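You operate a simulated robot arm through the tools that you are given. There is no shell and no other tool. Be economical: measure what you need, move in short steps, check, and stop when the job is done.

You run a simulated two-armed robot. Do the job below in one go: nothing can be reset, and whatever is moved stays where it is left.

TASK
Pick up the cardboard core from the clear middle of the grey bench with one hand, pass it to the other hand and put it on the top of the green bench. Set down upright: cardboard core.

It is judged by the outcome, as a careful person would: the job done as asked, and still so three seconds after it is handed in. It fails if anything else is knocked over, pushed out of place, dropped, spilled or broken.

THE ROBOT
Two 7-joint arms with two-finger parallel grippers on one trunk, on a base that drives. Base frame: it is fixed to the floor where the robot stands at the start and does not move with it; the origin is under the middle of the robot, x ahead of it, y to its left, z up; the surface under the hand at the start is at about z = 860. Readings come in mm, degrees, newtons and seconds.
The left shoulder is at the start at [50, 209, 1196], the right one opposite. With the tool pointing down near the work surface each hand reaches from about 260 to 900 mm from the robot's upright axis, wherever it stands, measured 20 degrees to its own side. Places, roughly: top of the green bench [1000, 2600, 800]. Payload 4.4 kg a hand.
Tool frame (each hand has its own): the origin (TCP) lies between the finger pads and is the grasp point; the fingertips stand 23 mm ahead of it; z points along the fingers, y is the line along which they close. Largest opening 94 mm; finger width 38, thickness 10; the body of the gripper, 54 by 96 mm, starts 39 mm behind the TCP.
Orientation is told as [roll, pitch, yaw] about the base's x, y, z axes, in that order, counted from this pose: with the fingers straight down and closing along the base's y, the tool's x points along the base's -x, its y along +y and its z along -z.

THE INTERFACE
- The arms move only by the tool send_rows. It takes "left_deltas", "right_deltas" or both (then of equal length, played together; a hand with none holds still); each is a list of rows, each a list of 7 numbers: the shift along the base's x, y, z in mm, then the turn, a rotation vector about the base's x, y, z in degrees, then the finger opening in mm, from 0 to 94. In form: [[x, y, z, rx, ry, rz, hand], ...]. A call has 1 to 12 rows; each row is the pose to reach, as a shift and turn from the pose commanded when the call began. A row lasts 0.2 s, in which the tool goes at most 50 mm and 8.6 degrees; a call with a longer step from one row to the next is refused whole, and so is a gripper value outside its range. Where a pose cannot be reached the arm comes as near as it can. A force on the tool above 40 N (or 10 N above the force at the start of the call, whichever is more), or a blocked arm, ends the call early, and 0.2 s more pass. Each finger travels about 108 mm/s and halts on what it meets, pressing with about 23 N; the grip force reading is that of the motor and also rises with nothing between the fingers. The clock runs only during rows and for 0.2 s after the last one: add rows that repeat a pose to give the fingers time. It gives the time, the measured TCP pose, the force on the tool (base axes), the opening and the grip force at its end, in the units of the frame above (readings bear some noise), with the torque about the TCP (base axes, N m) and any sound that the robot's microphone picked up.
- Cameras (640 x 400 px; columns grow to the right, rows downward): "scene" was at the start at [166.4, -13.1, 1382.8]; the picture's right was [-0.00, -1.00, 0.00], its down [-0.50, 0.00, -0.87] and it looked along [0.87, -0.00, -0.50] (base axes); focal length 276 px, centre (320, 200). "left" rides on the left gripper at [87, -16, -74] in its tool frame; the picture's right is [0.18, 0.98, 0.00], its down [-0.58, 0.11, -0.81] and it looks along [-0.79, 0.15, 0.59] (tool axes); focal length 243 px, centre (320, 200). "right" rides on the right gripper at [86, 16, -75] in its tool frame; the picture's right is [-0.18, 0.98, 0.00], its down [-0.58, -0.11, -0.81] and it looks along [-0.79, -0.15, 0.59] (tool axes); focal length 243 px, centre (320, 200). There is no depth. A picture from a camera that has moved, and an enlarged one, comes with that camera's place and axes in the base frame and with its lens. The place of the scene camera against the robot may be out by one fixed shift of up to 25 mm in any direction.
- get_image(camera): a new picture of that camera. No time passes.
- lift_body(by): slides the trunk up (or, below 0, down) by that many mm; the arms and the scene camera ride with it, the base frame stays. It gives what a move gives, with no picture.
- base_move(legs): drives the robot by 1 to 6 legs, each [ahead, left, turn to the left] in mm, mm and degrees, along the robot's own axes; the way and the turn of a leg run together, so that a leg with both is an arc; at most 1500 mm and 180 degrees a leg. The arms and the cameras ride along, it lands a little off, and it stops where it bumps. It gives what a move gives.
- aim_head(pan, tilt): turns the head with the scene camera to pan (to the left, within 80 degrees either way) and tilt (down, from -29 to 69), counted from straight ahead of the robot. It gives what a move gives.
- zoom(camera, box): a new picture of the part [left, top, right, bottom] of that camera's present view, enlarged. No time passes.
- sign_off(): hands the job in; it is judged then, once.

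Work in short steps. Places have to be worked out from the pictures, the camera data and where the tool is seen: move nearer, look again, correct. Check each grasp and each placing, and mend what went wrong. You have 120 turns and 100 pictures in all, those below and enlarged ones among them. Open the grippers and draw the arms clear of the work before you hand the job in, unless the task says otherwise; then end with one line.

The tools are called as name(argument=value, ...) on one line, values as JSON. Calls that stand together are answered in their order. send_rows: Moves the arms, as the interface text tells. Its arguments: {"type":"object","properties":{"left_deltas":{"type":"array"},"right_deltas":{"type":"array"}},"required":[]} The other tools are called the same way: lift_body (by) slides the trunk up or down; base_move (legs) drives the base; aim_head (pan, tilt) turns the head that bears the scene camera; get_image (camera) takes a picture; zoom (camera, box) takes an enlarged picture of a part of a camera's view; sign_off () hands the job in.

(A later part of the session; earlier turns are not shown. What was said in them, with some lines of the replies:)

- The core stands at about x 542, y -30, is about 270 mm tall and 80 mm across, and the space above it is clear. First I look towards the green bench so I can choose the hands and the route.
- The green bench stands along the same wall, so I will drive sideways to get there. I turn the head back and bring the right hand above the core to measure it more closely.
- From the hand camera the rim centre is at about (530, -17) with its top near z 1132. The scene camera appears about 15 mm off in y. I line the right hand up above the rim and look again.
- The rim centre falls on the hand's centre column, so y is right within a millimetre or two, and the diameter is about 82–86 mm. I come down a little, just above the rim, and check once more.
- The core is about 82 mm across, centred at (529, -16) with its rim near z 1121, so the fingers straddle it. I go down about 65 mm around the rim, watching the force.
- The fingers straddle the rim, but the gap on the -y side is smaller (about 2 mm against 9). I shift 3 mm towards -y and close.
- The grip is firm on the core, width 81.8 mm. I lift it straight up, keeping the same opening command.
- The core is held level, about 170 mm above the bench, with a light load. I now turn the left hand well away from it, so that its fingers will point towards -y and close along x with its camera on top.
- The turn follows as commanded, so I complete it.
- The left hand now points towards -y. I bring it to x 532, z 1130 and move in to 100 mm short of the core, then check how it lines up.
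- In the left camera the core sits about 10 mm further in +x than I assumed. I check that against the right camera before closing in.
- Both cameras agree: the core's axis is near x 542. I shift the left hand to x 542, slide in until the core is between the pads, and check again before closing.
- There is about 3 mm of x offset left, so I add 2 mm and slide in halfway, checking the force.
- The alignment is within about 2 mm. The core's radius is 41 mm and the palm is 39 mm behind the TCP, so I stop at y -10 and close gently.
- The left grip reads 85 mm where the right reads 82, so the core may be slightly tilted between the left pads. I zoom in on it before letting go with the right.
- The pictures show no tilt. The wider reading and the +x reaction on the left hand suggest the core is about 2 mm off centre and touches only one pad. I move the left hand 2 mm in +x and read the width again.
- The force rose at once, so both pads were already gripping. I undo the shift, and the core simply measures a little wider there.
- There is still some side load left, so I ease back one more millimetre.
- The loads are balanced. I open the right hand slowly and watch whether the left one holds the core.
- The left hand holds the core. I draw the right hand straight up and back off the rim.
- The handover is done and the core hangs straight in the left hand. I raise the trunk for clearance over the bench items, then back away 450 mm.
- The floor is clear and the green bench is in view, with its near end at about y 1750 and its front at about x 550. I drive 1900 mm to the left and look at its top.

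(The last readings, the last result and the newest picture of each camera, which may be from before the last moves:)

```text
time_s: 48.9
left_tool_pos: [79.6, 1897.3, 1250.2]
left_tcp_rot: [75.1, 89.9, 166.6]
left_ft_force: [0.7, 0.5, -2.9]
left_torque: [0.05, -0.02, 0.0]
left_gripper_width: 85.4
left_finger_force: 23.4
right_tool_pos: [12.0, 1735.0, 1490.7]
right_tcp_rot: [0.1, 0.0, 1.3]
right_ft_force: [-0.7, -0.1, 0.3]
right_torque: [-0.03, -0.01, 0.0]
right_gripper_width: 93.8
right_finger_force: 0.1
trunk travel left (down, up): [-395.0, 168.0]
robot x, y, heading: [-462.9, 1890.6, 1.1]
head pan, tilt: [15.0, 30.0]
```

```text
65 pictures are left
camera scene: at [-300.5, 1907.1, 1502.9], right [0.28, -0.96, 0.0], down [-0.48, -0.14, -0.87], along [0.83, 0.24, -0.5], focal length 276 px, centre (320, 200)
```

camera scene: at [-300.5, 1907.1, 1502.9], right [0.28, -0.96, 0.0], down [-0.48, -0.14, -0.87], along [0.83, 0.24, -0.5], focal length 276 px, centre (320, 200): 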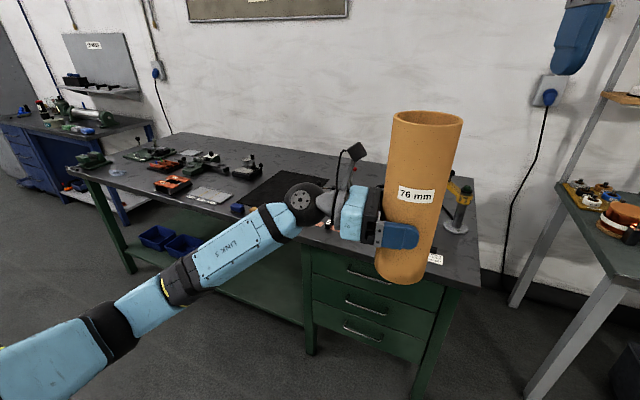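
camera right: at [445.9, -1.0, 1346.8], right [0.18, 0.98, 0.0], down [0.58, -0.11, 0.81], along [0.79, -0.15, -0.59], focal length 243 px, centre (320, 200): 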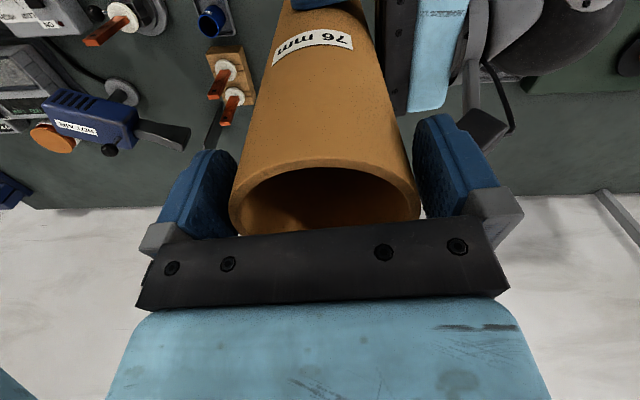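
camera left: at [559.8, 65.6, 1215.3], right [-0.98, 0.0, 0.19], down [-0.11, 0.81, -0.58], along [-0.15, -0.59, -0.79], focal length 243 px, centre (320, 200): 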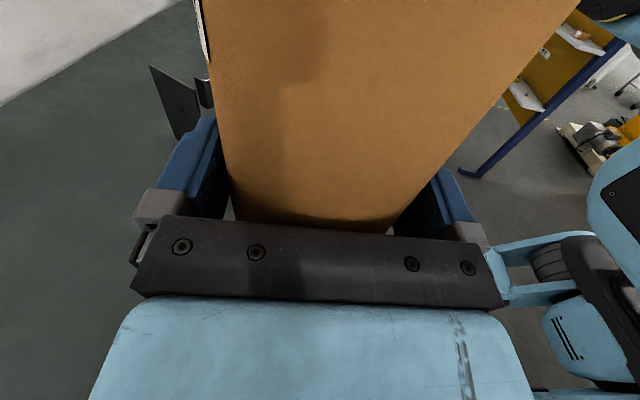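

The core and arm hide part of the top, so I use the right hand's camera, which looks down from higher up.

get_image(camera="right")

zoom(camera="scene", box=[60, 100, 540, 400])

```text
64 pictures are left
camera right: at [-75.0, 1749.9, 1566.4], right [0.16, 0.99, 0.0], down [0.58, -0.1, 0.81], along [0.8, -0.13, -0.59], focal length 243 px, centre (320, 200)
```

right: 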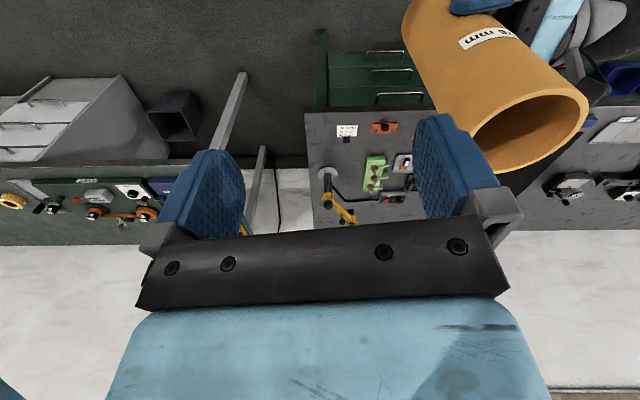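

```text
1.33 times, centred on (300, 250) of scene
camera zoom: at [-300.5, 1907.1, 1502.9], right [0.28, -0.96, 0.0], down [-0.48, -0.14, -0.87], along [0.83, 0.24, -0.5], focal length 368 px, centre (347, 133)
```

zoom: 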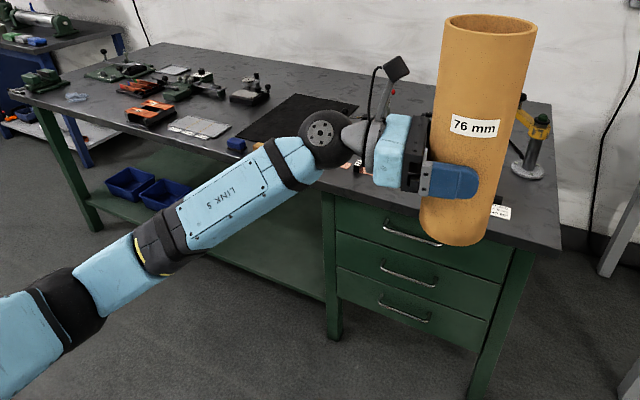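

The near end of the bench is cluttered and the middle has a black mat. I drive 700 mm further left to view the middle of the bench with the right camera.

base_move(legs=[[0, 750, -1]])

get_image(camera="right")

aim_head(pan=-15, tilt=30)

get_image(camera="scene")

```text
time_s: 55.9
left_tool_pos: [69.6, 2635.2, 1249.1]
left_tcp_rot: [72.1, 89.9, 162.4]
left_ft_force: [-0.3, -0.2, -2.6]
left_torque: [0.02, 0.01, 0.0]
left_gripper_width: 85.3
left_finger_force: 23.3
right_tool_pos: [-2.2, 2475.2, 1492.0]
right_tcp_rot: [0.0, -0.1, 0.2]
right_ft_force: [-0.2, -0.5, -0.8]
right_torque: [-0.01, 0.02, 0.0]
right_gripper_width: 93.8
right_finger_force: 0.1
trunk travel left (down, up): [-395.0, 168.0]
robot x, y, heading: [-472.2, 2639.1, 0.3]
head pan, tilt: [15.0, 30.0]
```

```text
62 pictures are left
camera right: at [-88.4, 2491.1, 1566.4], right [0.18, 0.98, 0.0], down [0.58, -0.11, 0.81], along [0.79, -0.14, -0.59], focal length 243 px, centre (320, 200)
```

right: 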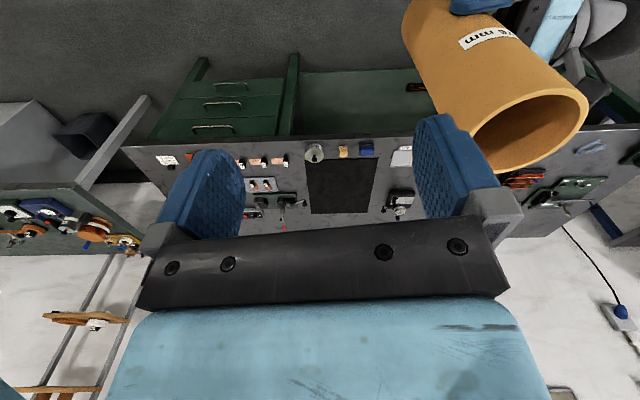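

```text
time_s: 56.8
left_tool_pos: [67.6, 2634.4, 1249.5]
left_tcp_rot: [72.4, 90.0, 162.7]
left_ft_force: [0.3, 0.2, -2.7]
left_torque: [0.07, -0.02, 0.02]
left_gripper_width: 85.4
left_finger_force: 22.7
right_tool_pos: [-1.0, 2475.1, 1491.0]
right_tcp_rot: [0.0, 0.0, 0.2]
right_ft_force: [-0.7, -0.3, 0.6]
right_torque: [-0.05, 0.0, -0.03]
right_gripper_width: 94.1
right_finger_force: 0.1
trunk travel left (down, up): [-395.0, 168.0]
robot x, y, heading: [-475.3, 2640.7, 0.5]
head pan, tilt: [-15.0, 30.0]
```

```text
61 pictures are left
camera scene: at [-310.4, 2606.0, 1502.9], right [-0.25, -0.97, 0.0], down [-0.48, 0.13, -0.87], along [0.84, -0.22, -0.5], focal length 276 px, centre (320, 200)
```

scene: 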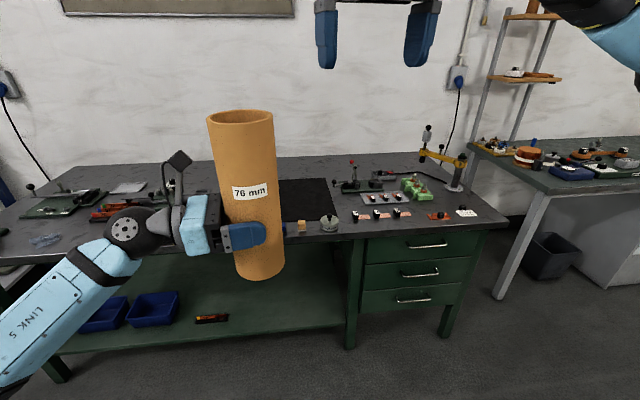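

The only open stretch appears to be around the black mat, with small items along the front edge. To keep the forearm off the bench I turn the left hand here, in free space, from pointing sideways to pointing ahead while keeping the core upright.

send_rows(left_deltas=[[10, 10, 0, 0, 0, 7.5, 70], [20, 20, 0, 0, 0, 15, 70], [30, 30, 0, 0, 0, 22.5, 70], [40, 40, 0, 0, 0, 30, 70], [50, 50, 0, 0, 0, 37.5, 70], [60, 60, 0, 0, 0, 45, 70], [70, 70, 0, 0, 0, 52.5, 70], [80, 80, 0, 0, 0, 60, 70], [90, 90, 0, 0, 0, 67.5, 70], [100, 100, 0, 0, 0, 75, 70], [100, 100, 0, 0, 0, 75, 70]])

get_image(camera="left")

aim_head(pan=10, tilt=35)

get_image(camera="scene")

```text
time_s: 59.0
left_tool_pos: [184.2, 2839.1, 1200.3]
left_tcp_rot: [-77.6, 78.9, 85.7]
left_ft_force: [0.5, 0.3, -2.6]
left_torque: [0.01, 0.02, -0.03]
left_gripper_width: 85.3
left_finger_force: 23.2
left hand out of reach, approached as far as the arm can: row 9, 10
right_tool_pos: [0.6, 2479.8, 1491.2]
right_tcp_rot: [-0.1, -0.1, 0.3]
right_ft_force: [-0.2, 1.2, 0.1]
right_torque: [0.0, 0.0, 0.0]
right_gripper_width: 94.2
right_finger_force: 0.0
trunk travel left (down, up): [-395.0, 168.0]
robot x, y, heading: [-472.5, 2643.1, 0.2]
head pan, tilt: [-15.0, 30.0]
stopped in row 10 (left hand): the arm was blocked; the commanded pose is now the measured one
```

```text
60 pictures are left
camera left: at [116.8, 2858.0, 1289.6], right [-0.28, -0.96, 0.0], down [-0.8, 0.24, -0.56], along [0.54, -0.15, -0.83], focal length 243 px, centre (320, 200)
```

left: 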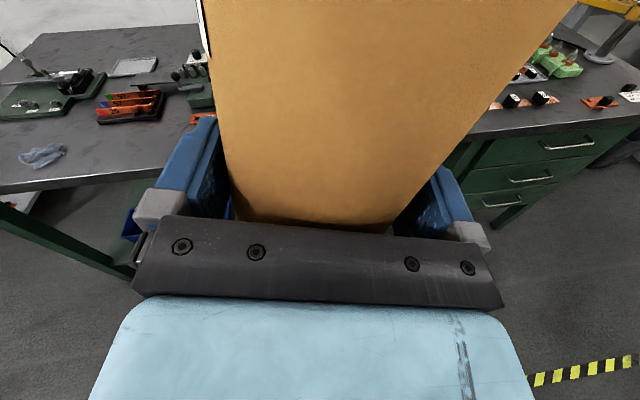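

```text
time_s: 59.9
left_tool_pos: [184.4, 2836.6, 1200.7]
left_tcp_rot: [-77.9, 78.8, 85.4]
left_ft_force: [0.1, -0.1, -3.5]
left_torque: [-0.01, 0.0, -0.02]
left_gripper_width: 85.4
left_finger_force: 23.0
right_tool_pos: [-1.8, 2476.8, 1491.8]
right_tcp_rot: [0.0, 0.0, 0.3]
right_ft_force: [0.1, -0.8, 0.5]
right_torque: [0.0, 0.01, 0.02]
right_gripper_width: 93.8
right_finger_force: 0.1
trunk travel left (down, up): [-395.0, 168.0]
robot x, y, heading: [-475.9, 2641.6, 0.1]
head pan, tilt: [10.0, 35.0]
```

```text
59 pictures are left
camera scene: at [-311.0, 2644.8, 1495.1], right [0.18, -0.98, 0.0], down [-0.56, -0.1, -0.82], along [0.81, 0.15, -0.57], focal length 276 px, centre (320, 200)
```

scene: 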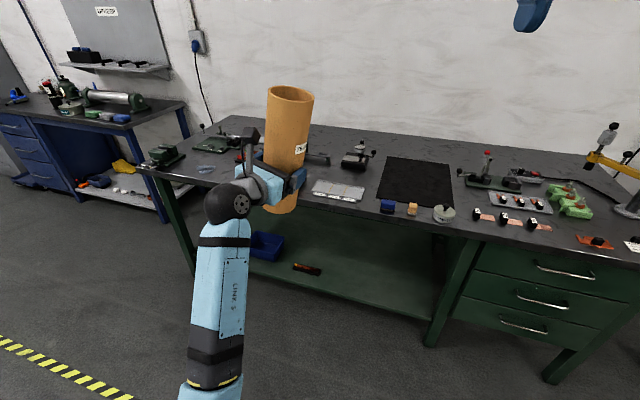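

The wrist reached a limit near the end and the hand is about 11° tilted. I go back to the 60° heading, which was reachable, and level the core again.

send_rows(left_deltas=[[-7, -25, 6, -2.2, 0.4, -2.7, 70], [-14, -50, 12, -4.4, 0.8, -5.5, 70], [-21, -75, 18, -6.7, 1.2, -8.2, 70], [-28, -95, 24, -8.9, 1.7, -11, 70], [-34, -115, 30, -11.1, 2.1, -13.7, 70], [-34, -115, 30, -11.1, 2.1, -13.7, 70]])

get_image(camera="left")

```text
time_s: 61.3
left_tool_pos: [152.0, 2725.4, 1233.3]
left_tcp_rot: [-112.0, 89.0, 37.9]
left_ft_force: [-0.6, -0.8, -1.9]
left_torque: [0.02, 0.0, -0.01]
left_gripper_width: 85.7
left_finger_force: 23.0
right_tool_pos: [-0.6, 2474.9, 1491.0]
right_tcp_rot: [0.1, 0.0, 0.3]
right_ft_force: [0.1, -0.2, 0.1]
right_torque: [0.02, -0.01, -0.04]
right_gripper_width: 94.0
right_finger_force: 0.1
trunk travel left (down, up): [-395.0, 168.0]
robot x, y, heading: [-471.5, 2644.1, 0.3]
head pan, tilt: [10.0, 35.0]
```

```text
58 pictures are left
camera left: at [95.8, 2775.3, 1318.1], right [-0.5, -0.85, 0.17], down [-0.74, 0.32, -0.59], along [0.45, -0.42, -0.79], focal length 243 px, centre (320, 200)
```

left: 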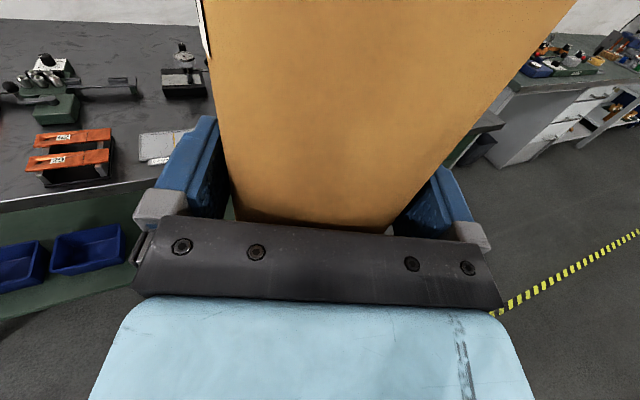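

The core is level again (within 1°). Still over free floor, I now lower the hand by the arm to see what shape the forearm takes at placing height.

send_rows(left_deltas=[[10, 0, -35, 0, 0, 0, 70], [20, 0, -70, 0, 0, 0, 70], [30, 0, -105, 0, 0, 0, 70], [40, 0, -140, 0, 0, 0, 70], [50, 0, -175, 0, 0, 0, 70], [60, 0, -210, 0, 0, 0, 70], [70, 0, -245, 0, 0, 0, 70], [80, 0, -270, 0, 0, 0, 70], [80, 0, -270, 0, 0, 0, 70]])

get_image(camera="scene")

```text
time_s: 63.3
left_tool_pos: [229.2, 2719.9, 959.7]
left_tcp_rot: [141.4, 89.8, -69.1]
left_ft_force: [0.0, 0.3, -3.9]
left_torque: [0.04, 0.02, 0.0]
left_gripper_width: 85.5
left_finger_force: 23.5
right_tool_pos: [-2.2, 2475.5, 1491.1]
right_tcp_rot: [0.0, 0.1, 0.3]
right_ft_force: [-0.9, -0.4, -0.6]
right_torque: [0.0, 0.0, -0.02]
right_gripper_width: 94.0
right_finger_force: 0.1
trunk travel left (down, up): [-395.0, 168.0]
robot x, y, heading: [-472.4, 2638.9, 0.3]
head pan, tilt: [10.0, 35.0]
```

```text
57 pictures are left
camera scene: at [-311.6, 2644.5, 1495.2], right [0.18, -0.98, 0.0], down [-0.56, -0.1, -0.82], along [0.81, 0.15, -0.57], focal length 276 px, centre (320, 200)
```

scene: 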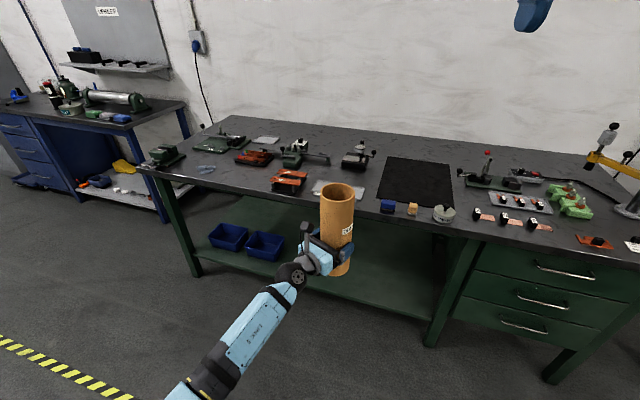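

This works: the forearm is now roughly level. I zoom on the bench top to choose the spot.

zoom(camera="scene", box=[220, 110, 560, 270])

zoom(camera="scene", box=[340, 130, 480, 230])

```text
1.88 times, centred on (390, 190) of scene
camera zoom: at [-311.6, 2644.5, 1495.2], right [0.18, -0.98, 0.0], down [-0.56, -0.1, -0.82], along [0.81, 0.15, -0.57], focal length 519 px, centre (188, 219)
```

zoom: 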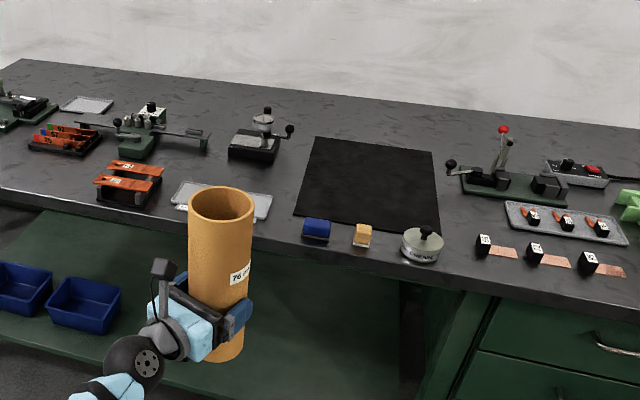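

```text
4.00 times, centred on (410, 180) of scene
camera zoom: at [-311.6, 2644.5, 1495.2], right [0.18, -0.98, 0.0], down [-0.56, -0.1, -0.82], along [0.81, 0.15, -0.57], focal length 1103 px, centre (-40, 280)
```

zoom: 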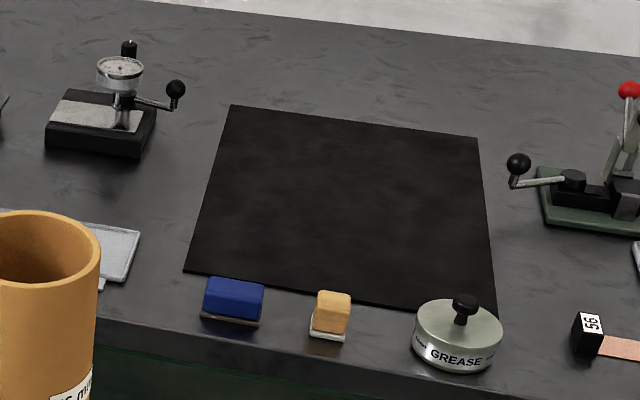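

The black sheet in the middle is the open spot, and only small items stand along the front edge. To carry the forearm higher over those items I raise the trunk and lower the hand correspondingly.

lift_body(by=160)

send_rows(left_deltas=[[8, 0, -35, 0, 0, 0, 70], [16, 0, -70, 0, 0, 0, 70], [24, 0, -105, 0, 0, 0, 70], [32, 0, -140, 0, 0, 0, 70], [40, 0, -140, 0, 0, 0, 70], [48, 0, -140, 0, 0, 0, 70], [48, 0, -140, 0, 0, 0, 70]])

get_image(camera="scene")

get_image(camera="left")

```text
time_s: 65.1
left_tool_pos: [229.5, 2719.1, 1121.1]
left_tcp_rot: [133.2, 89.7, -77.2]
left_ft_force: [0.1, -0.8, -4.2]
left_torque: [0.0, 0.04, 0.0]
left_gripper_width: 85.5
left_finger_force: 22.9
right_tool_pos: [-0.4, 2475.8, 1650.9]
right_tcp_rot: [0.0, 0.0, 0.4]
right_ft_force: [-0.4, 0.0, -0.6]
right_torque: [0.0, 0.0, -0.01]
right_gripper_width: 94.1
right_finger_force: 0.0
trunk travel left (down, up): [-555.0, 8.0]
robot x, y, heading: [-475.7, 2639.4, 0.2]
head pan, tilt: [10.0, 35.0]
```

```text
time_s: 66.7
left_tool_pos: [278.8, 2719.7, 981.8]
left_tcp_rot: [134.6, 89.7, -76.0]
left_ft_force: [0.2, 0.5, -1.7]
left_torque: [0.02, 0.03, -0.03]
left_gripper_width: 85.5
left_finger_force: 23.2
right_tool_pos: [-0.6, 2476.0, 1650.8]
right_tcp_rot: [-0.1, 0.0, 0.3]
right_ft_force: [-0.3, -0.1, 0.5]
right_torque: [0.02, 0.0, 0.02]
right_gripper_width: 94.0
right_finger_force: 0.1
trunk travel left (down, up): [-555.0, 8.0]
robot x, y, heading: [-471.8, 2639.4, 0.2]
head pan, tilt: [10.0, 35.0]
```

```text
54 pictures are left
camera scene: at [-310.8, 2644.8, 1655.1], right [0.18, -0.98, 0.0], down [-0.56, -0.1, -0.82], along [0.81, 0.15, -0.57], focal length 276 px, centre (320, 200)
```

scene: 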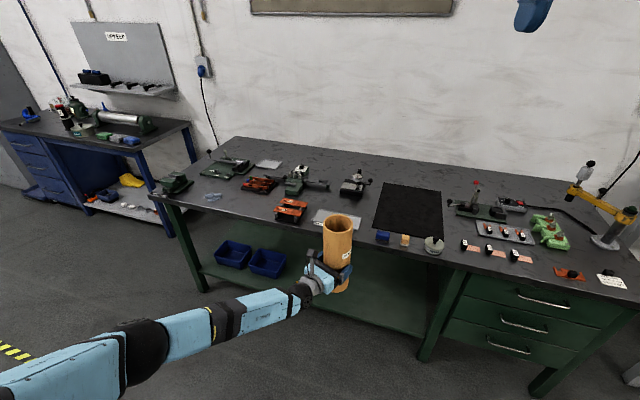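

```text
53 pictures are left
camera left: at [222.8, 2771.1, 1066.2], right [-0.5, -0.85, 0.19], down [-0.75, 0.31, -0.58], along [0.44, -0.43, -0.79], focal length 243 px, centre (320, 200)
```

left: 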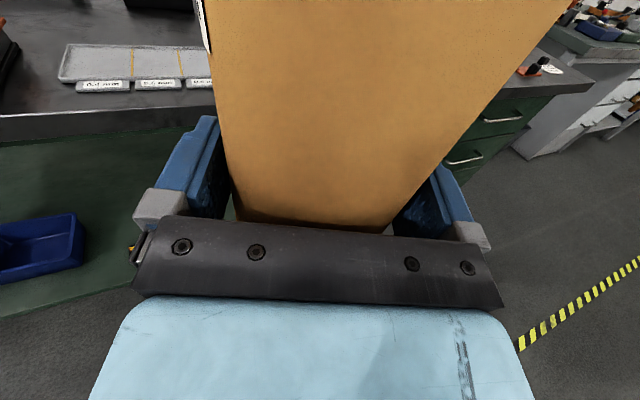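

The elbow is now high and the forearm slopes up away from the hand. I raise the hand 90 mm for the approach, drive 300 mm right and 430 mm ahead, then look.

send_rows(left_deltas=[[0, 0, 30, 0, 0, 0, 70], [0, 0, 60, 0, 0, 0, 70], [0, 0, 90, 0, 0, 0, 70], [0, 0, 90, 0, 0, 0, 70]])

base_move(legs=[[0, -300, 0], [430, 0, 0]])

aim_head(pan=0, tilt=45)

get_image(camera="scene")

get_image(camera="left")

get_image(camera="right")

```text
time_s: 67.7
left_tool_pos: [277.7, 2719.2, 1072.1]
left_tcp_rot: [132.1, 89.8, -78.4]
left_ft_force: [0.3, -0.3, -2.7]
left_torque: [0.02, 0.0, 0.03]
left_gripper_width: 85.3
left_finger_force: 23.1
right_tool_pos: [-0.8, 2476.8, 1652.1]
right_tcp_rot: [0.1, 0.0, 0.3]
right_ft_force: [0.2, 0.1, 0.2]
right_torque: [0.01, 0.0, -0.01]
right_gripper_width: 93.7
right_finger_force: 0.1
trunk travel left (down, up): [-555.0, 8.0]
robot x, y, heading: [-472.1, 2643.3, 0.1]
head pan, tilt: [10.0, 35.0]
```

```text
time_s: 73.2
left_tool_pos: [707.4, 2418.0, 1072.7]
left_tcp_rot: [147.4, 89.7, -63.0]
left_ft_force: [0.3, 0.1, -3.2]
left_torque: [0.03, 0.02, -0.04]
left_gripper_width: 85.3
left_finger_force: 22.9
right_tool_pos: [428.3, 2172.1, 1652.0]
right_tcp_rot: [0.1, -0.1, 0.4]
right_ft_force: [-0.3, 0.3, 0.6]
right_torque: [-0.02, 0.01, 0.02]
right_gripper_width: 94.2
right_finger_force: 0.0
trunk travel left (down, up): [-555.0, 8.0]
robot x, y, heading: [-41.0, 2338.5, 0.3]
head pan, tilt: [10.0, 35.0]
```

```text
time_s: 74.0
left_tool_pos: [709.4, 2416.4, 1071.3]
left_tcp_rot: [126.9, 89.8, -83.4]
left_ft_force: [0.0, -0.6, -2.9]
left_torque: [-0.01, 0.05, -0.02]
left_gripper_width: 85.5
left_finger_force: 23.0
right_tool_pos: [430.3, 2173.7, 1651.6]
right_tcp_rot: [0.0, -0.1, 0.4]
right_ft_force: [0.6, -0.3, 0.0]
right_torque: [0.02, 0.01, -0.02]
right_gripper_width: 93.9
right_finger_force: 0.1
trunk travel left (down, up): [-555.0, 8.0]
robot x, y, heading: [-41.0, 2335.4, 0.6]
head pan, tilt: [0.0, 45.0]
```

```text
52 pictures are left
camera scene: at [114.6, 2325.6, 1640.2], right [0.01, -1.0, 0.0], down [-0.71, -0.01, -0.71], along [0.71, 0.01, -0.71], focal length 276 px, centre (320, 200)
```

scene: 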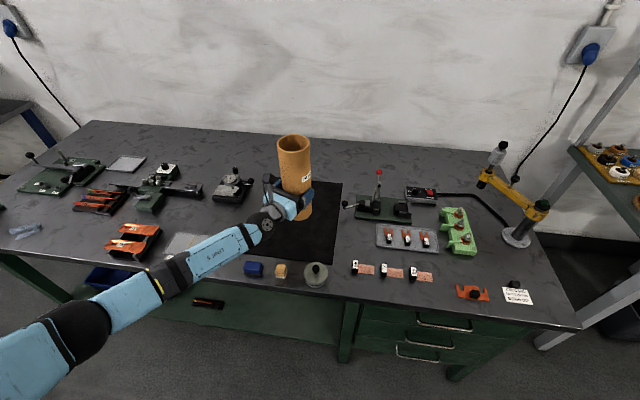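

```text
51 pictures are left
camera left: at [652.3, 2469.0, 1156.3], right [-0.5, -0.85, 0.19], down [-0.75, 0.31, -0.58], along [0.44, -0.43, -0.79], focal length 243 px, centre (320, 200)
```

left: 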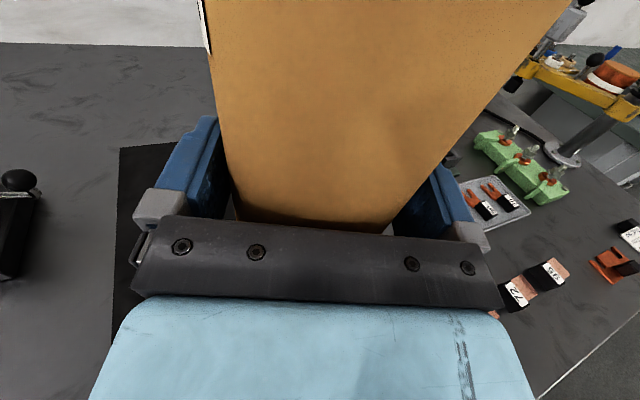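

```text
50 pictures are left
camera right: at [343.0, 2188.1, 1726.3], right [0.18, 0.98, 0.0], down [0.58, -0.1, 0.81], along [0.79, -0.14, -0.59], focal length 243 px, centre (320, 200)
```

right: 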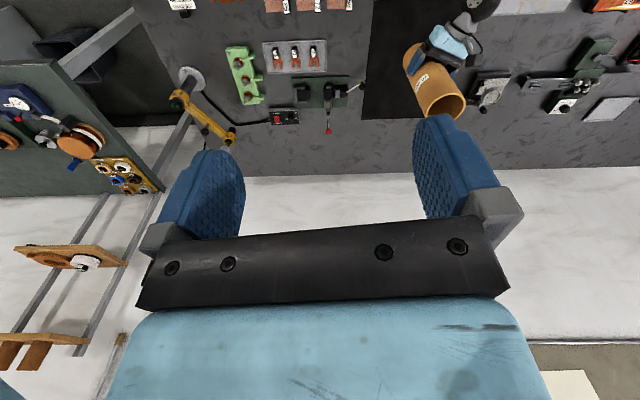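

The sheet spans about x 675–1070 and y 2260–2590, and it is clear. I drive 110 mm further ahead, so the core will come down at about (840, 2420), beyond the small items at the front.

base_move(legs=[[110, 0, 0]])

send_rows(left_deltas=[[10, 0, -20, 0, 0, 0, 70], [20, 5, -50, 0, 0, 0, 70], [25, 10, -80, 0, 0, 0, 70], [25, 10, -110, 0, 0, 0, 70], [25, 10, -110, 0, 0, 0, 70]])

get_image(camera="scene")

get_image(camera="left")

```text
time_s: 75.2
left_tool_pos: [816.8, 2415.9, 1073.3]
left_tcp_rot: [149.1, 89.7, -61.3]
left_ft_force: [-0.7, 0.3, -2.8]
left_torque: [0.02, 0.0, 0.0]
left_gripper_width: 85.5
left_finger_force: 22.5
right_tool_pos: [538.5, 2172.0, 1653.7]
right_tcp_rot: [0.0, -0.1, 0.3]
right_ft_force: [-0.2, 0.2, -0.2]
right_torque: [0.01, 0.02, -0.02]
right_gripper_width: 94.0
right_finger_force: 0.0
trunk travel left (down, up): [-555.0, 8.0]
robot x, y, heading: [63.6, 2339.4, 0.4]
head pan, tilt: [0.0, 45.0]
```

```text
time_s: 76.3
left_tool_pos: [841.8, 2425.9, 962.4]
left_tcp_rot: [137.9, 89.7, -72.7]
left_ft_force: [-0.1, 0.5, -3.3]
left_torque: [-0.01, 0.0, -0.02]
left_gripper_width: 85.6
left_finger_force: 22.8
right_tool_pos: [538.9, 2172.6, 1651.7]
right_tcp_rot: [0.0, -0.1, 0.4]
right_ft_force: [0.4, 0.1, -0.8]
right_torque: [0.03, -0.01, 0.0]
right_gripper_width: 93.9
right_finger_force: 0.0
trunk travel left (down, up): [-555.0, 8.0]
robot x, y, heading: [68.6, 2337.2, 0.3]
head pan, tilt: [0.0, 45.0]
```

```text
49 pictures are left
camera scene: at [224.5, 2326.3, 1640.3], right [0.01, -1.0, 0.0], down [-0.71, 0.0, -0.71], along [0.71, 0.0, -0.71], focal length 276 px, centre (320, 200)
```

scene: 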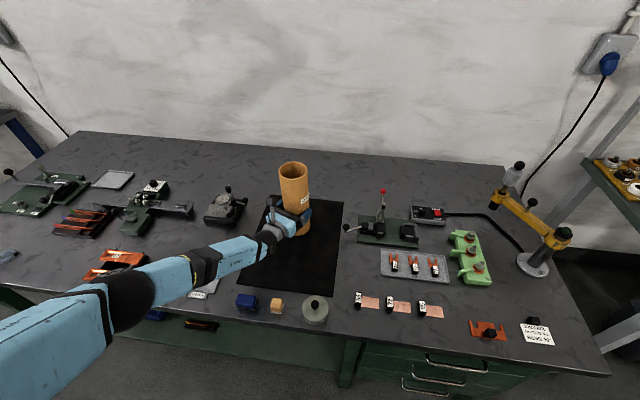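

```text
48 pictures are left
camera left: at [786.5, 2478.0, 1046.8], right [-0.5, -0.85, 0.19], down [-0.75, 0.31, -0.58], along [0.44, -0.43, -0.79], focal length 243 px, centre (320, 200)
```

left: 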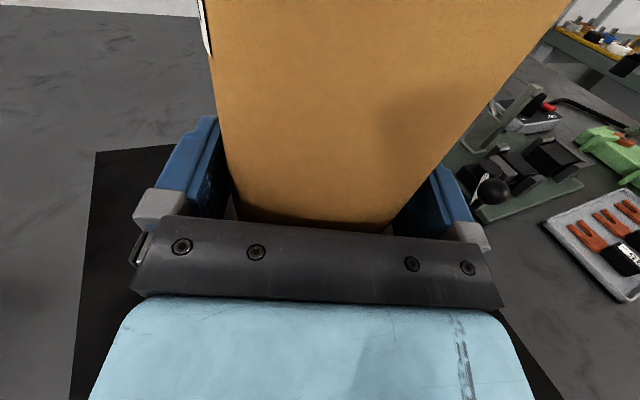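

The core hangs above the sheet with its bottom at about z 860. I lower 48 mm, and will then feel for contact in small steps.

send_rows(left_deltas=[[0, 0, -15, 0, 0, 0, 70], [0, 0, -30, 0, 0, 0, 70], [0, 0, -42, 0, 0, 0, 70], [0, 0, -48, 0, 0, 0, 70], [0, 0, -48, 0, 0, 0, 70]])

zoom(camera="scene", box=[200, 130, 380, 330])

```text
time_s: 77.5
left_tool_pos: [840.8, 2426.0, 914.3]
left_tcp_rot: [149.1, 89.8, -61.5]
left_ft_force: [-0.2, 3.6, 11.7]
left_torque: [0.76, -0.17, 0.14]
left_gripper_width: 85.5
left_finger_force: 23.3
right_tool_pos: [537.1, 2172.6, 1653.0]
right_tcp_rot: [0.0, -0.1, 0.4]
right_ft_force: [-0.2, 0.4, 0.3]
right_torque: [-0.04, -0.03, 0.07]
right_gripper_width: 93.9
right_finger_force: 0.0
trunk travel left (down, up): [-555.0, 8.0]
robot x, y, heading: [67.8, 2336.1, 0.1]
head pan, tilt: [0.0, 45.0]
```

```text
2.00 times, centred on (290, 230) of scene
camera zoom: at [222.2, 2326.9, 1640.4], right [0.01, -1.0, 0.0], down [-0.71, 0.0, -0.71], along [0.71, 0.0, -0.71], focal length 552 px, centre (380, 140)
```

zoom: 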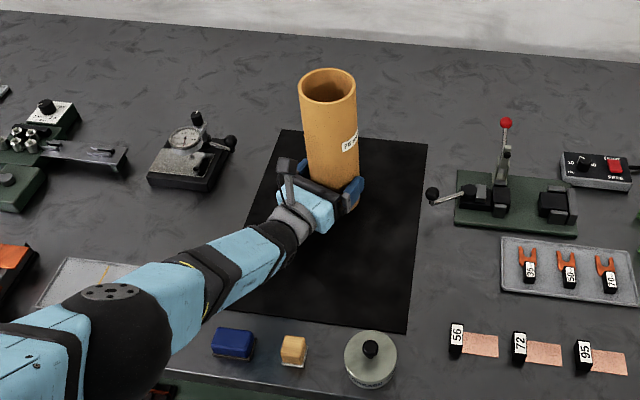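

The core has touched down (about 15 N upwards), slightly more on its +y side. I press 1.5 mm more to seat it and check the load.

send_rows(left_deltas=[[0, 0, -1.5, 0, 0, 0, 70], [0, 0, -1.5, 0, 0, 0, 70]])

```text
time_s: 78.2
left_tool_pos: [840.4, 2425.7, 915.0]
left_tcp_rot: [137.1, 89.7, -73.3]
left_ft_force: [-3.4, 6.4, 6.8]
left_torque: [0.68, 0.06, 0.33]
left_gripper_width: 85.3
left_finger_force: 23.1
right_tool_pos: [537.6, 2173.0, 1652.8]
right_tcp_rot: [-0.1, -0.1, 0.3]
right_ft_force: [-0.1, 0.4, 0.0]
right_torque: [-0.05, 0.01, 0.0]
right_gripper_width: 94.1
right_finger_force: 0.0
trunk travel left (down, up): [-555.0, 8.0]
robot x, y, heading: [63.9, 2337.4, 0.1]
head pan, tilt: [0.0, 45.0]
```

The load is steady, so I open the left hand gently.

send_rows(left_deltas=[[0, 0, 0, 0, 0, 0, 84], [0, 0, 0, 0, 0, 0, 88], [0, 0, 0, 0, 0, 0, 94], [0, 0, 0, 0, 0, 0, 94]])

get_image(camera="left")

zoom(camera="scene", box=[200, 130, 380, 330])

```text
time_s: 79.2
left_tool_pos: [842.8, 2424.6, 913.9]
left_tcp_rot: [135.4, 89.7, -75.1]
left_ft_force: [0.9, 0.4, -0.2]
left_torque: [0.01, 0.01, 0.01]
left_gripper_width: 94.2
left_finger_force: 0.1
right_tool_pos: [540.6, 2171.8, 1650.6]
right_tcp_rot: [0.0, 0.0, 0.3]
right_ft_force: [-0.3, 0.1, -0.3]
right_torque: [0.02, 0.01, 0.02]
right_gripper_width: 94.1
right_finger_force: 0.1
trunk travel left (down, up): [-555.0, 8.0]
robot x, y, heading: [65.4, 2338.4, 0.5]
head pan, tilt: [0.0, 45.0]
```

```text
46 pictures are left
camera left: at [786.6, 2477.3, 999.4], right [-0.5, -0.85, 0.19], down [-0.75, 0.31, -0.58], along [0.44, -0.43, -0.79], focal length 243 px, centre (320, 200)
```

left: 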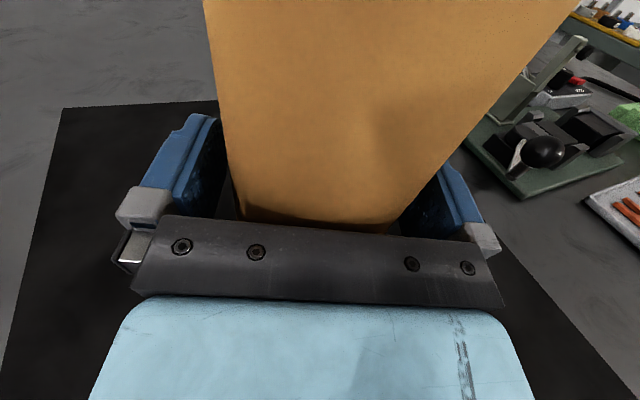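

```text
2.00 times, centred on (290, 230) of scene
camera zoom: at [224.5, 2325.8, 1640.3], right [0.01, -1.0, 0.0], down [-0.71, 0.0, -0.71], along [0.71, 0.0, -0.71], focal length 552 px, centre (380, 140)
```

zoom: 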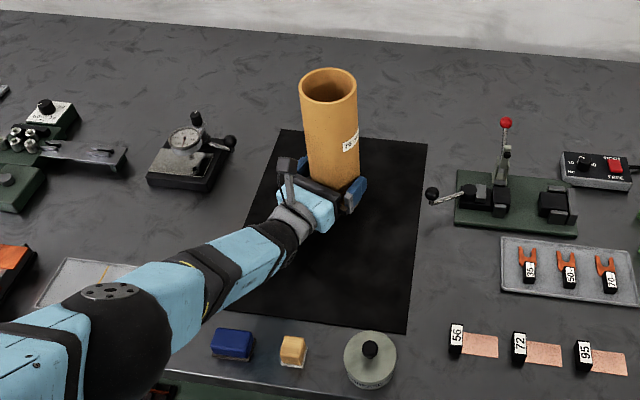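

The core stands free, but it sits slightly nearer one pad. I re-centre by 2 mm, then draw the hand straight back along its pointing direction.

send_rows(left_deltas=[[-1, -1.7, 0, 0, 0, 0, 94], [-9.7, 3.3, 0, 0, 0, 0, 94], [-18.3, 8.3, 0, 0, 0, 0, 94], [-27, 13.3, 0, 0, 0, 0, 94], [-27, 13.3, 0, 0, 0, 0, 94]])

get_image(camera="left")

```text
time_s: 80.3
left_tool_pos: [816.7, 2438.2, 911.7]
left_tcp_rot: [140.6, 89.8, -69.9]
left_ft_force: [-0.2, 0.1, 0.1]
left_torque: [0.02, -0.02, 0.0]
left_gripper_width: 94.2
left_finger_force: 0.1
left hand out of reach, approached as far as the arm can: row 2, 3
right_tool_pos: [539.7, 2170.5, 1650.7]
right_tcp_rot: [0.1, 0.0, 0.3]
right_ft_force: [-0.3, -0.6, -0.4]
right_torque: [0.0, 0.0, 0.01]
right_gripper_width: 93.8
right_finger_force: 0.0
trunk travel left (down, up): [-555.0, 8.0]
robot x, y, heading: [64.7, 2337.9, 0.3]
head pan, tilt: [0.0, 45.0]
```

```text
44 pictures are left
camera left: at [760.1, 2489.6, 997.9], right [-0.5, -0.85, 0.19], down [-0.75, 0.31, -0.58], along [0.44, -0.43, -0.79], focal length 243 px, centre (320, 200)
```

left: 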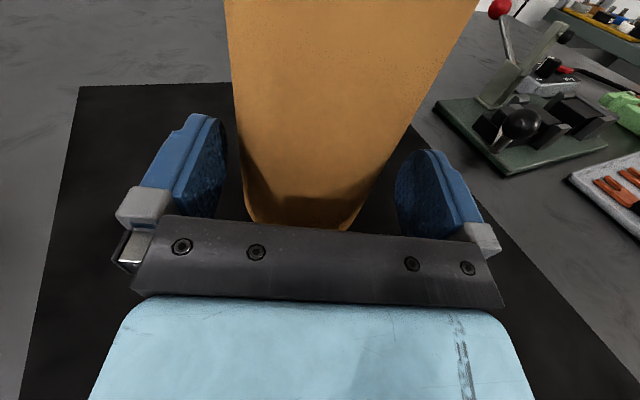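

The fingertips are past the widest part of the core. The arm is near a limit, so I finish the retreat with the base, along the hand's own direction.

base_move(legs=[[-78, 45, 0]])

get_image(camera="scene")

get_image(camera="left")

```text
time_s: 81.5
left_tool_pos: [738.9, 2481.4, 911.9]
left_tcp_rot: [119.9, 89.7, -90.6]
left_ft_force: [0.4, -0.1, -0.2]
left_torque: [-0.01, 0.0, -0.05]
left_gripper_width: 94.0
left_finger_force: 0.0
right_tool_pos: [464.1, 2214.7, 1650.4]
right_tcp_rot: [0.0, 0.2, 0.2]
right_ft_force: [0.6, -0.8, -0.4]
right_torque: [0.03, 0.0, 0.0]
right_gripper_width: 94.0
right_finger_force: 0.0
trunk travel left (down, up): [-555.0, 8.0]
robot x, y, heading: [-6.7, 2382.0, 0.3]
head pan, tilt: [0.0, 45.0]
```

```text
43 pictures are left
camera scene: at [149.2, 2368.1, 1640.0], right [0.01, -1.0, 0.0], down [-0.71, 0.0, -0.71], along [0.71, 0.0, -0.71], focal length 276 px, centre (320, 200)
```

scene: 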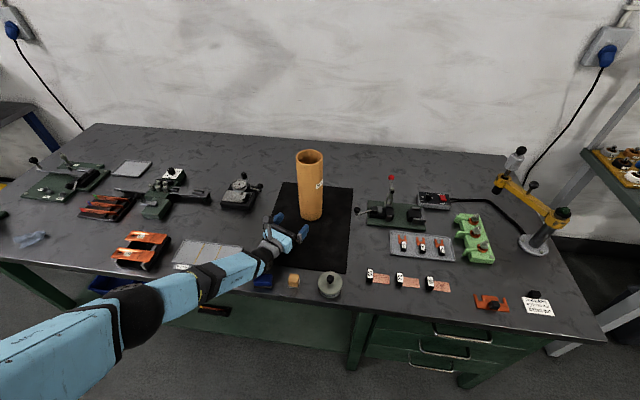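

```text
42 pictures are left
camera left: at [683.9, 2534.3, 996.7], right [-0.5, -0.85, 0.19], down [-0.75, 0.31, -0.58], along [0.44, -0.43, -0.79], focal length 243 px, centre (320, 200)
```

left: 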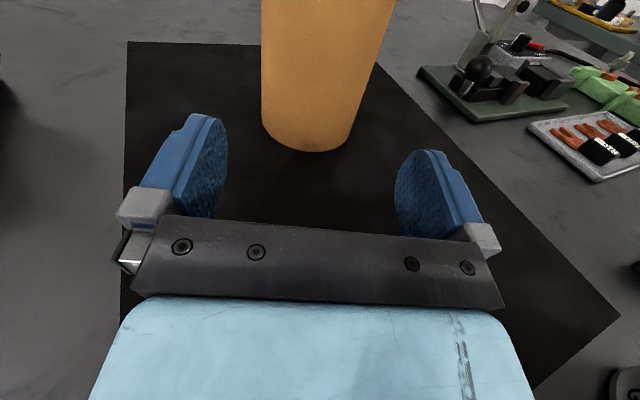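

The core stands upright and the hand is clear of it. I raise the hand above the small items and back the robot off.

send_rows(left_deltas=[[0, 0, 30, 0, 0, 0, 94], [0, 0, 65, 0, 0, 0, 94], [0, 0, 100, 0, 0, 0, 94], [0, 0, 130, 0, 0, 0, 94], [0, 0, 130, 0, 0, 0, 94]])

base_move(legs=[[-400, 0, 0]])

get_image(camera="scene")

aim_head(pan=0, tilt=35)

zoom(camera="scene", box=[180, 100, 460, 300])

```text
time_s: 82.7
left_tool_pos: [739.5, 2481.5, 1043.8]
left_tcp_rot: [141.6, 89.7, -68.8]
left_ft_force: [0.1, -0.5, 0.3]
left_torque: [0.0, 0.0, 0.01]
left_gripper_width: 94.0
left_finger_force: 0.0
right_tool_pos: [463.0, 2216.5, 1651.5]
right_tcp_rot: [0.0, 0.0, 0.3]
right_ft_force: [-0.2, 0.1, -0.1]
right_torque: [0.01, 0.01, 0.02]
right_gripper_width: 93.8
right_finger_force: 0.1
trunk travel left (down, up): [-555.0, 8.0]
robot x, y, heading: [-14.8, 2383.9, 0.6]
head pan, tilt: [0.0, 45.0]
```

```text
time_s: 85.2
left_tool_pos: [338.0, 2478.3, 1042.5]
left_tcp_rot: [128.1, 89.8, -82.4]
left_ft_force: [1.0, -0.3, 0.1]
left_torque: [-0.02, -0.03, 0.0]
left_gripper_width: 93.9
left_finger_force: 0.1
right_tool_pos: [61.6, 2213.0, 1650.6]
right_tcp_rot: [-0.1, 0.1, 0.2]
right_ft_force: [0.5, 0.4, -0.4]
right_torque: [0.01, 0.01, 0.0]
right_gripper_width: 94.1
right_finger_force: 0.0
trunk travel left (down, up): [-555.0, 8.0]
robot x, y, heading: [-409.7, 2377.9, 0.0]
head pan, tilt: [0.0, 45.0]
```

```text
41 pictures are left
camera scene: at [-254.0, 2367.1, 1640.1], right [0.0, -1.0, 0.0], down [-0.71, 0.0, -0.71], along [0.71, 0.0, -0.71], focal length 276 px, centre (320, 200)
```

scene: 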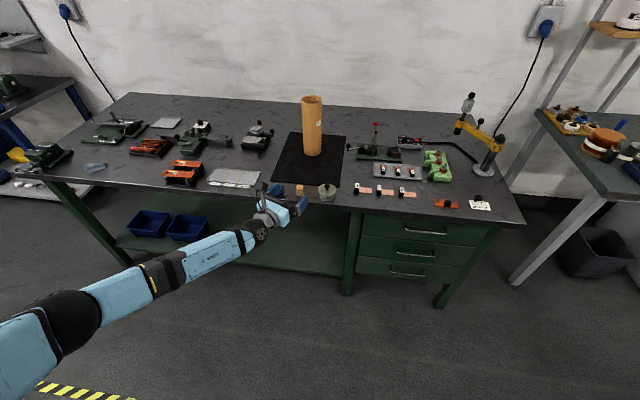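

```text
time_s: 85.9
left_tool_pos: [337.8, 2477.9, 1044.6]
left_tcp_rot: [147.3, 89.7, -63.2]
left_ft_force: [0.2, -0.2, 0.1]
left_torque: [-0.01, -0.04, 0.03]
left_gripper_width: 94.1
left_finger_force: 0.1
right_tool_pos: [58.7, 2212.4, 1652.8]
right_tcp_rot: [0.1, -0.1, 0.3]
right_ft_force: [-0.1, -0.3, -1.2]
right_torque: [0.0, -0.02, 0.0]
right_gripper_width: 94.1
right_finger_force: 0.1
trunk travel left (down, up): [-555.0, 8.0]
robot x, y, heading: [-413.3, 2384.6, 0.1]
head pan, tilt: [0.0, 35.0]
```

```text
2.00 times, centred on (320, 200) of scene
camera zoom: at [-249.4, 2367.1, 1655.2], right [0.0, -1.0, 0.0], down [-0.57, 0.0, -0.82], along [0.82, 0.0, -0.57], focal length 552 px, centre (320, 200)
```

zoom: 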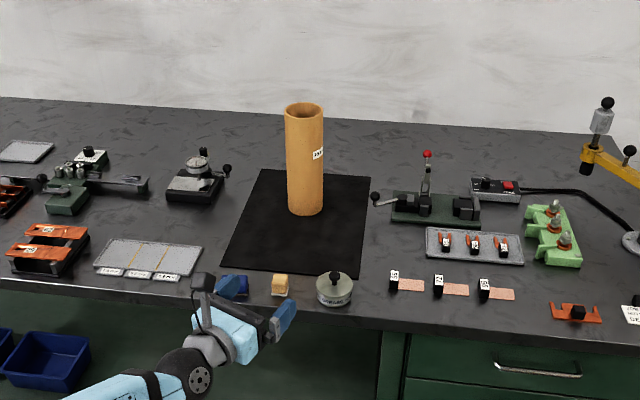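

The core stands upright on the green bench with nothing else disturbed, and both hands are open and clear, so I hand the job in.

sign_off()

```text
The job is handed in.
```

The cardboard core was lifted with the right hand, passed to the left, and now stands upright in the middle of the green bench, resting on the thin black sheet that lies there.
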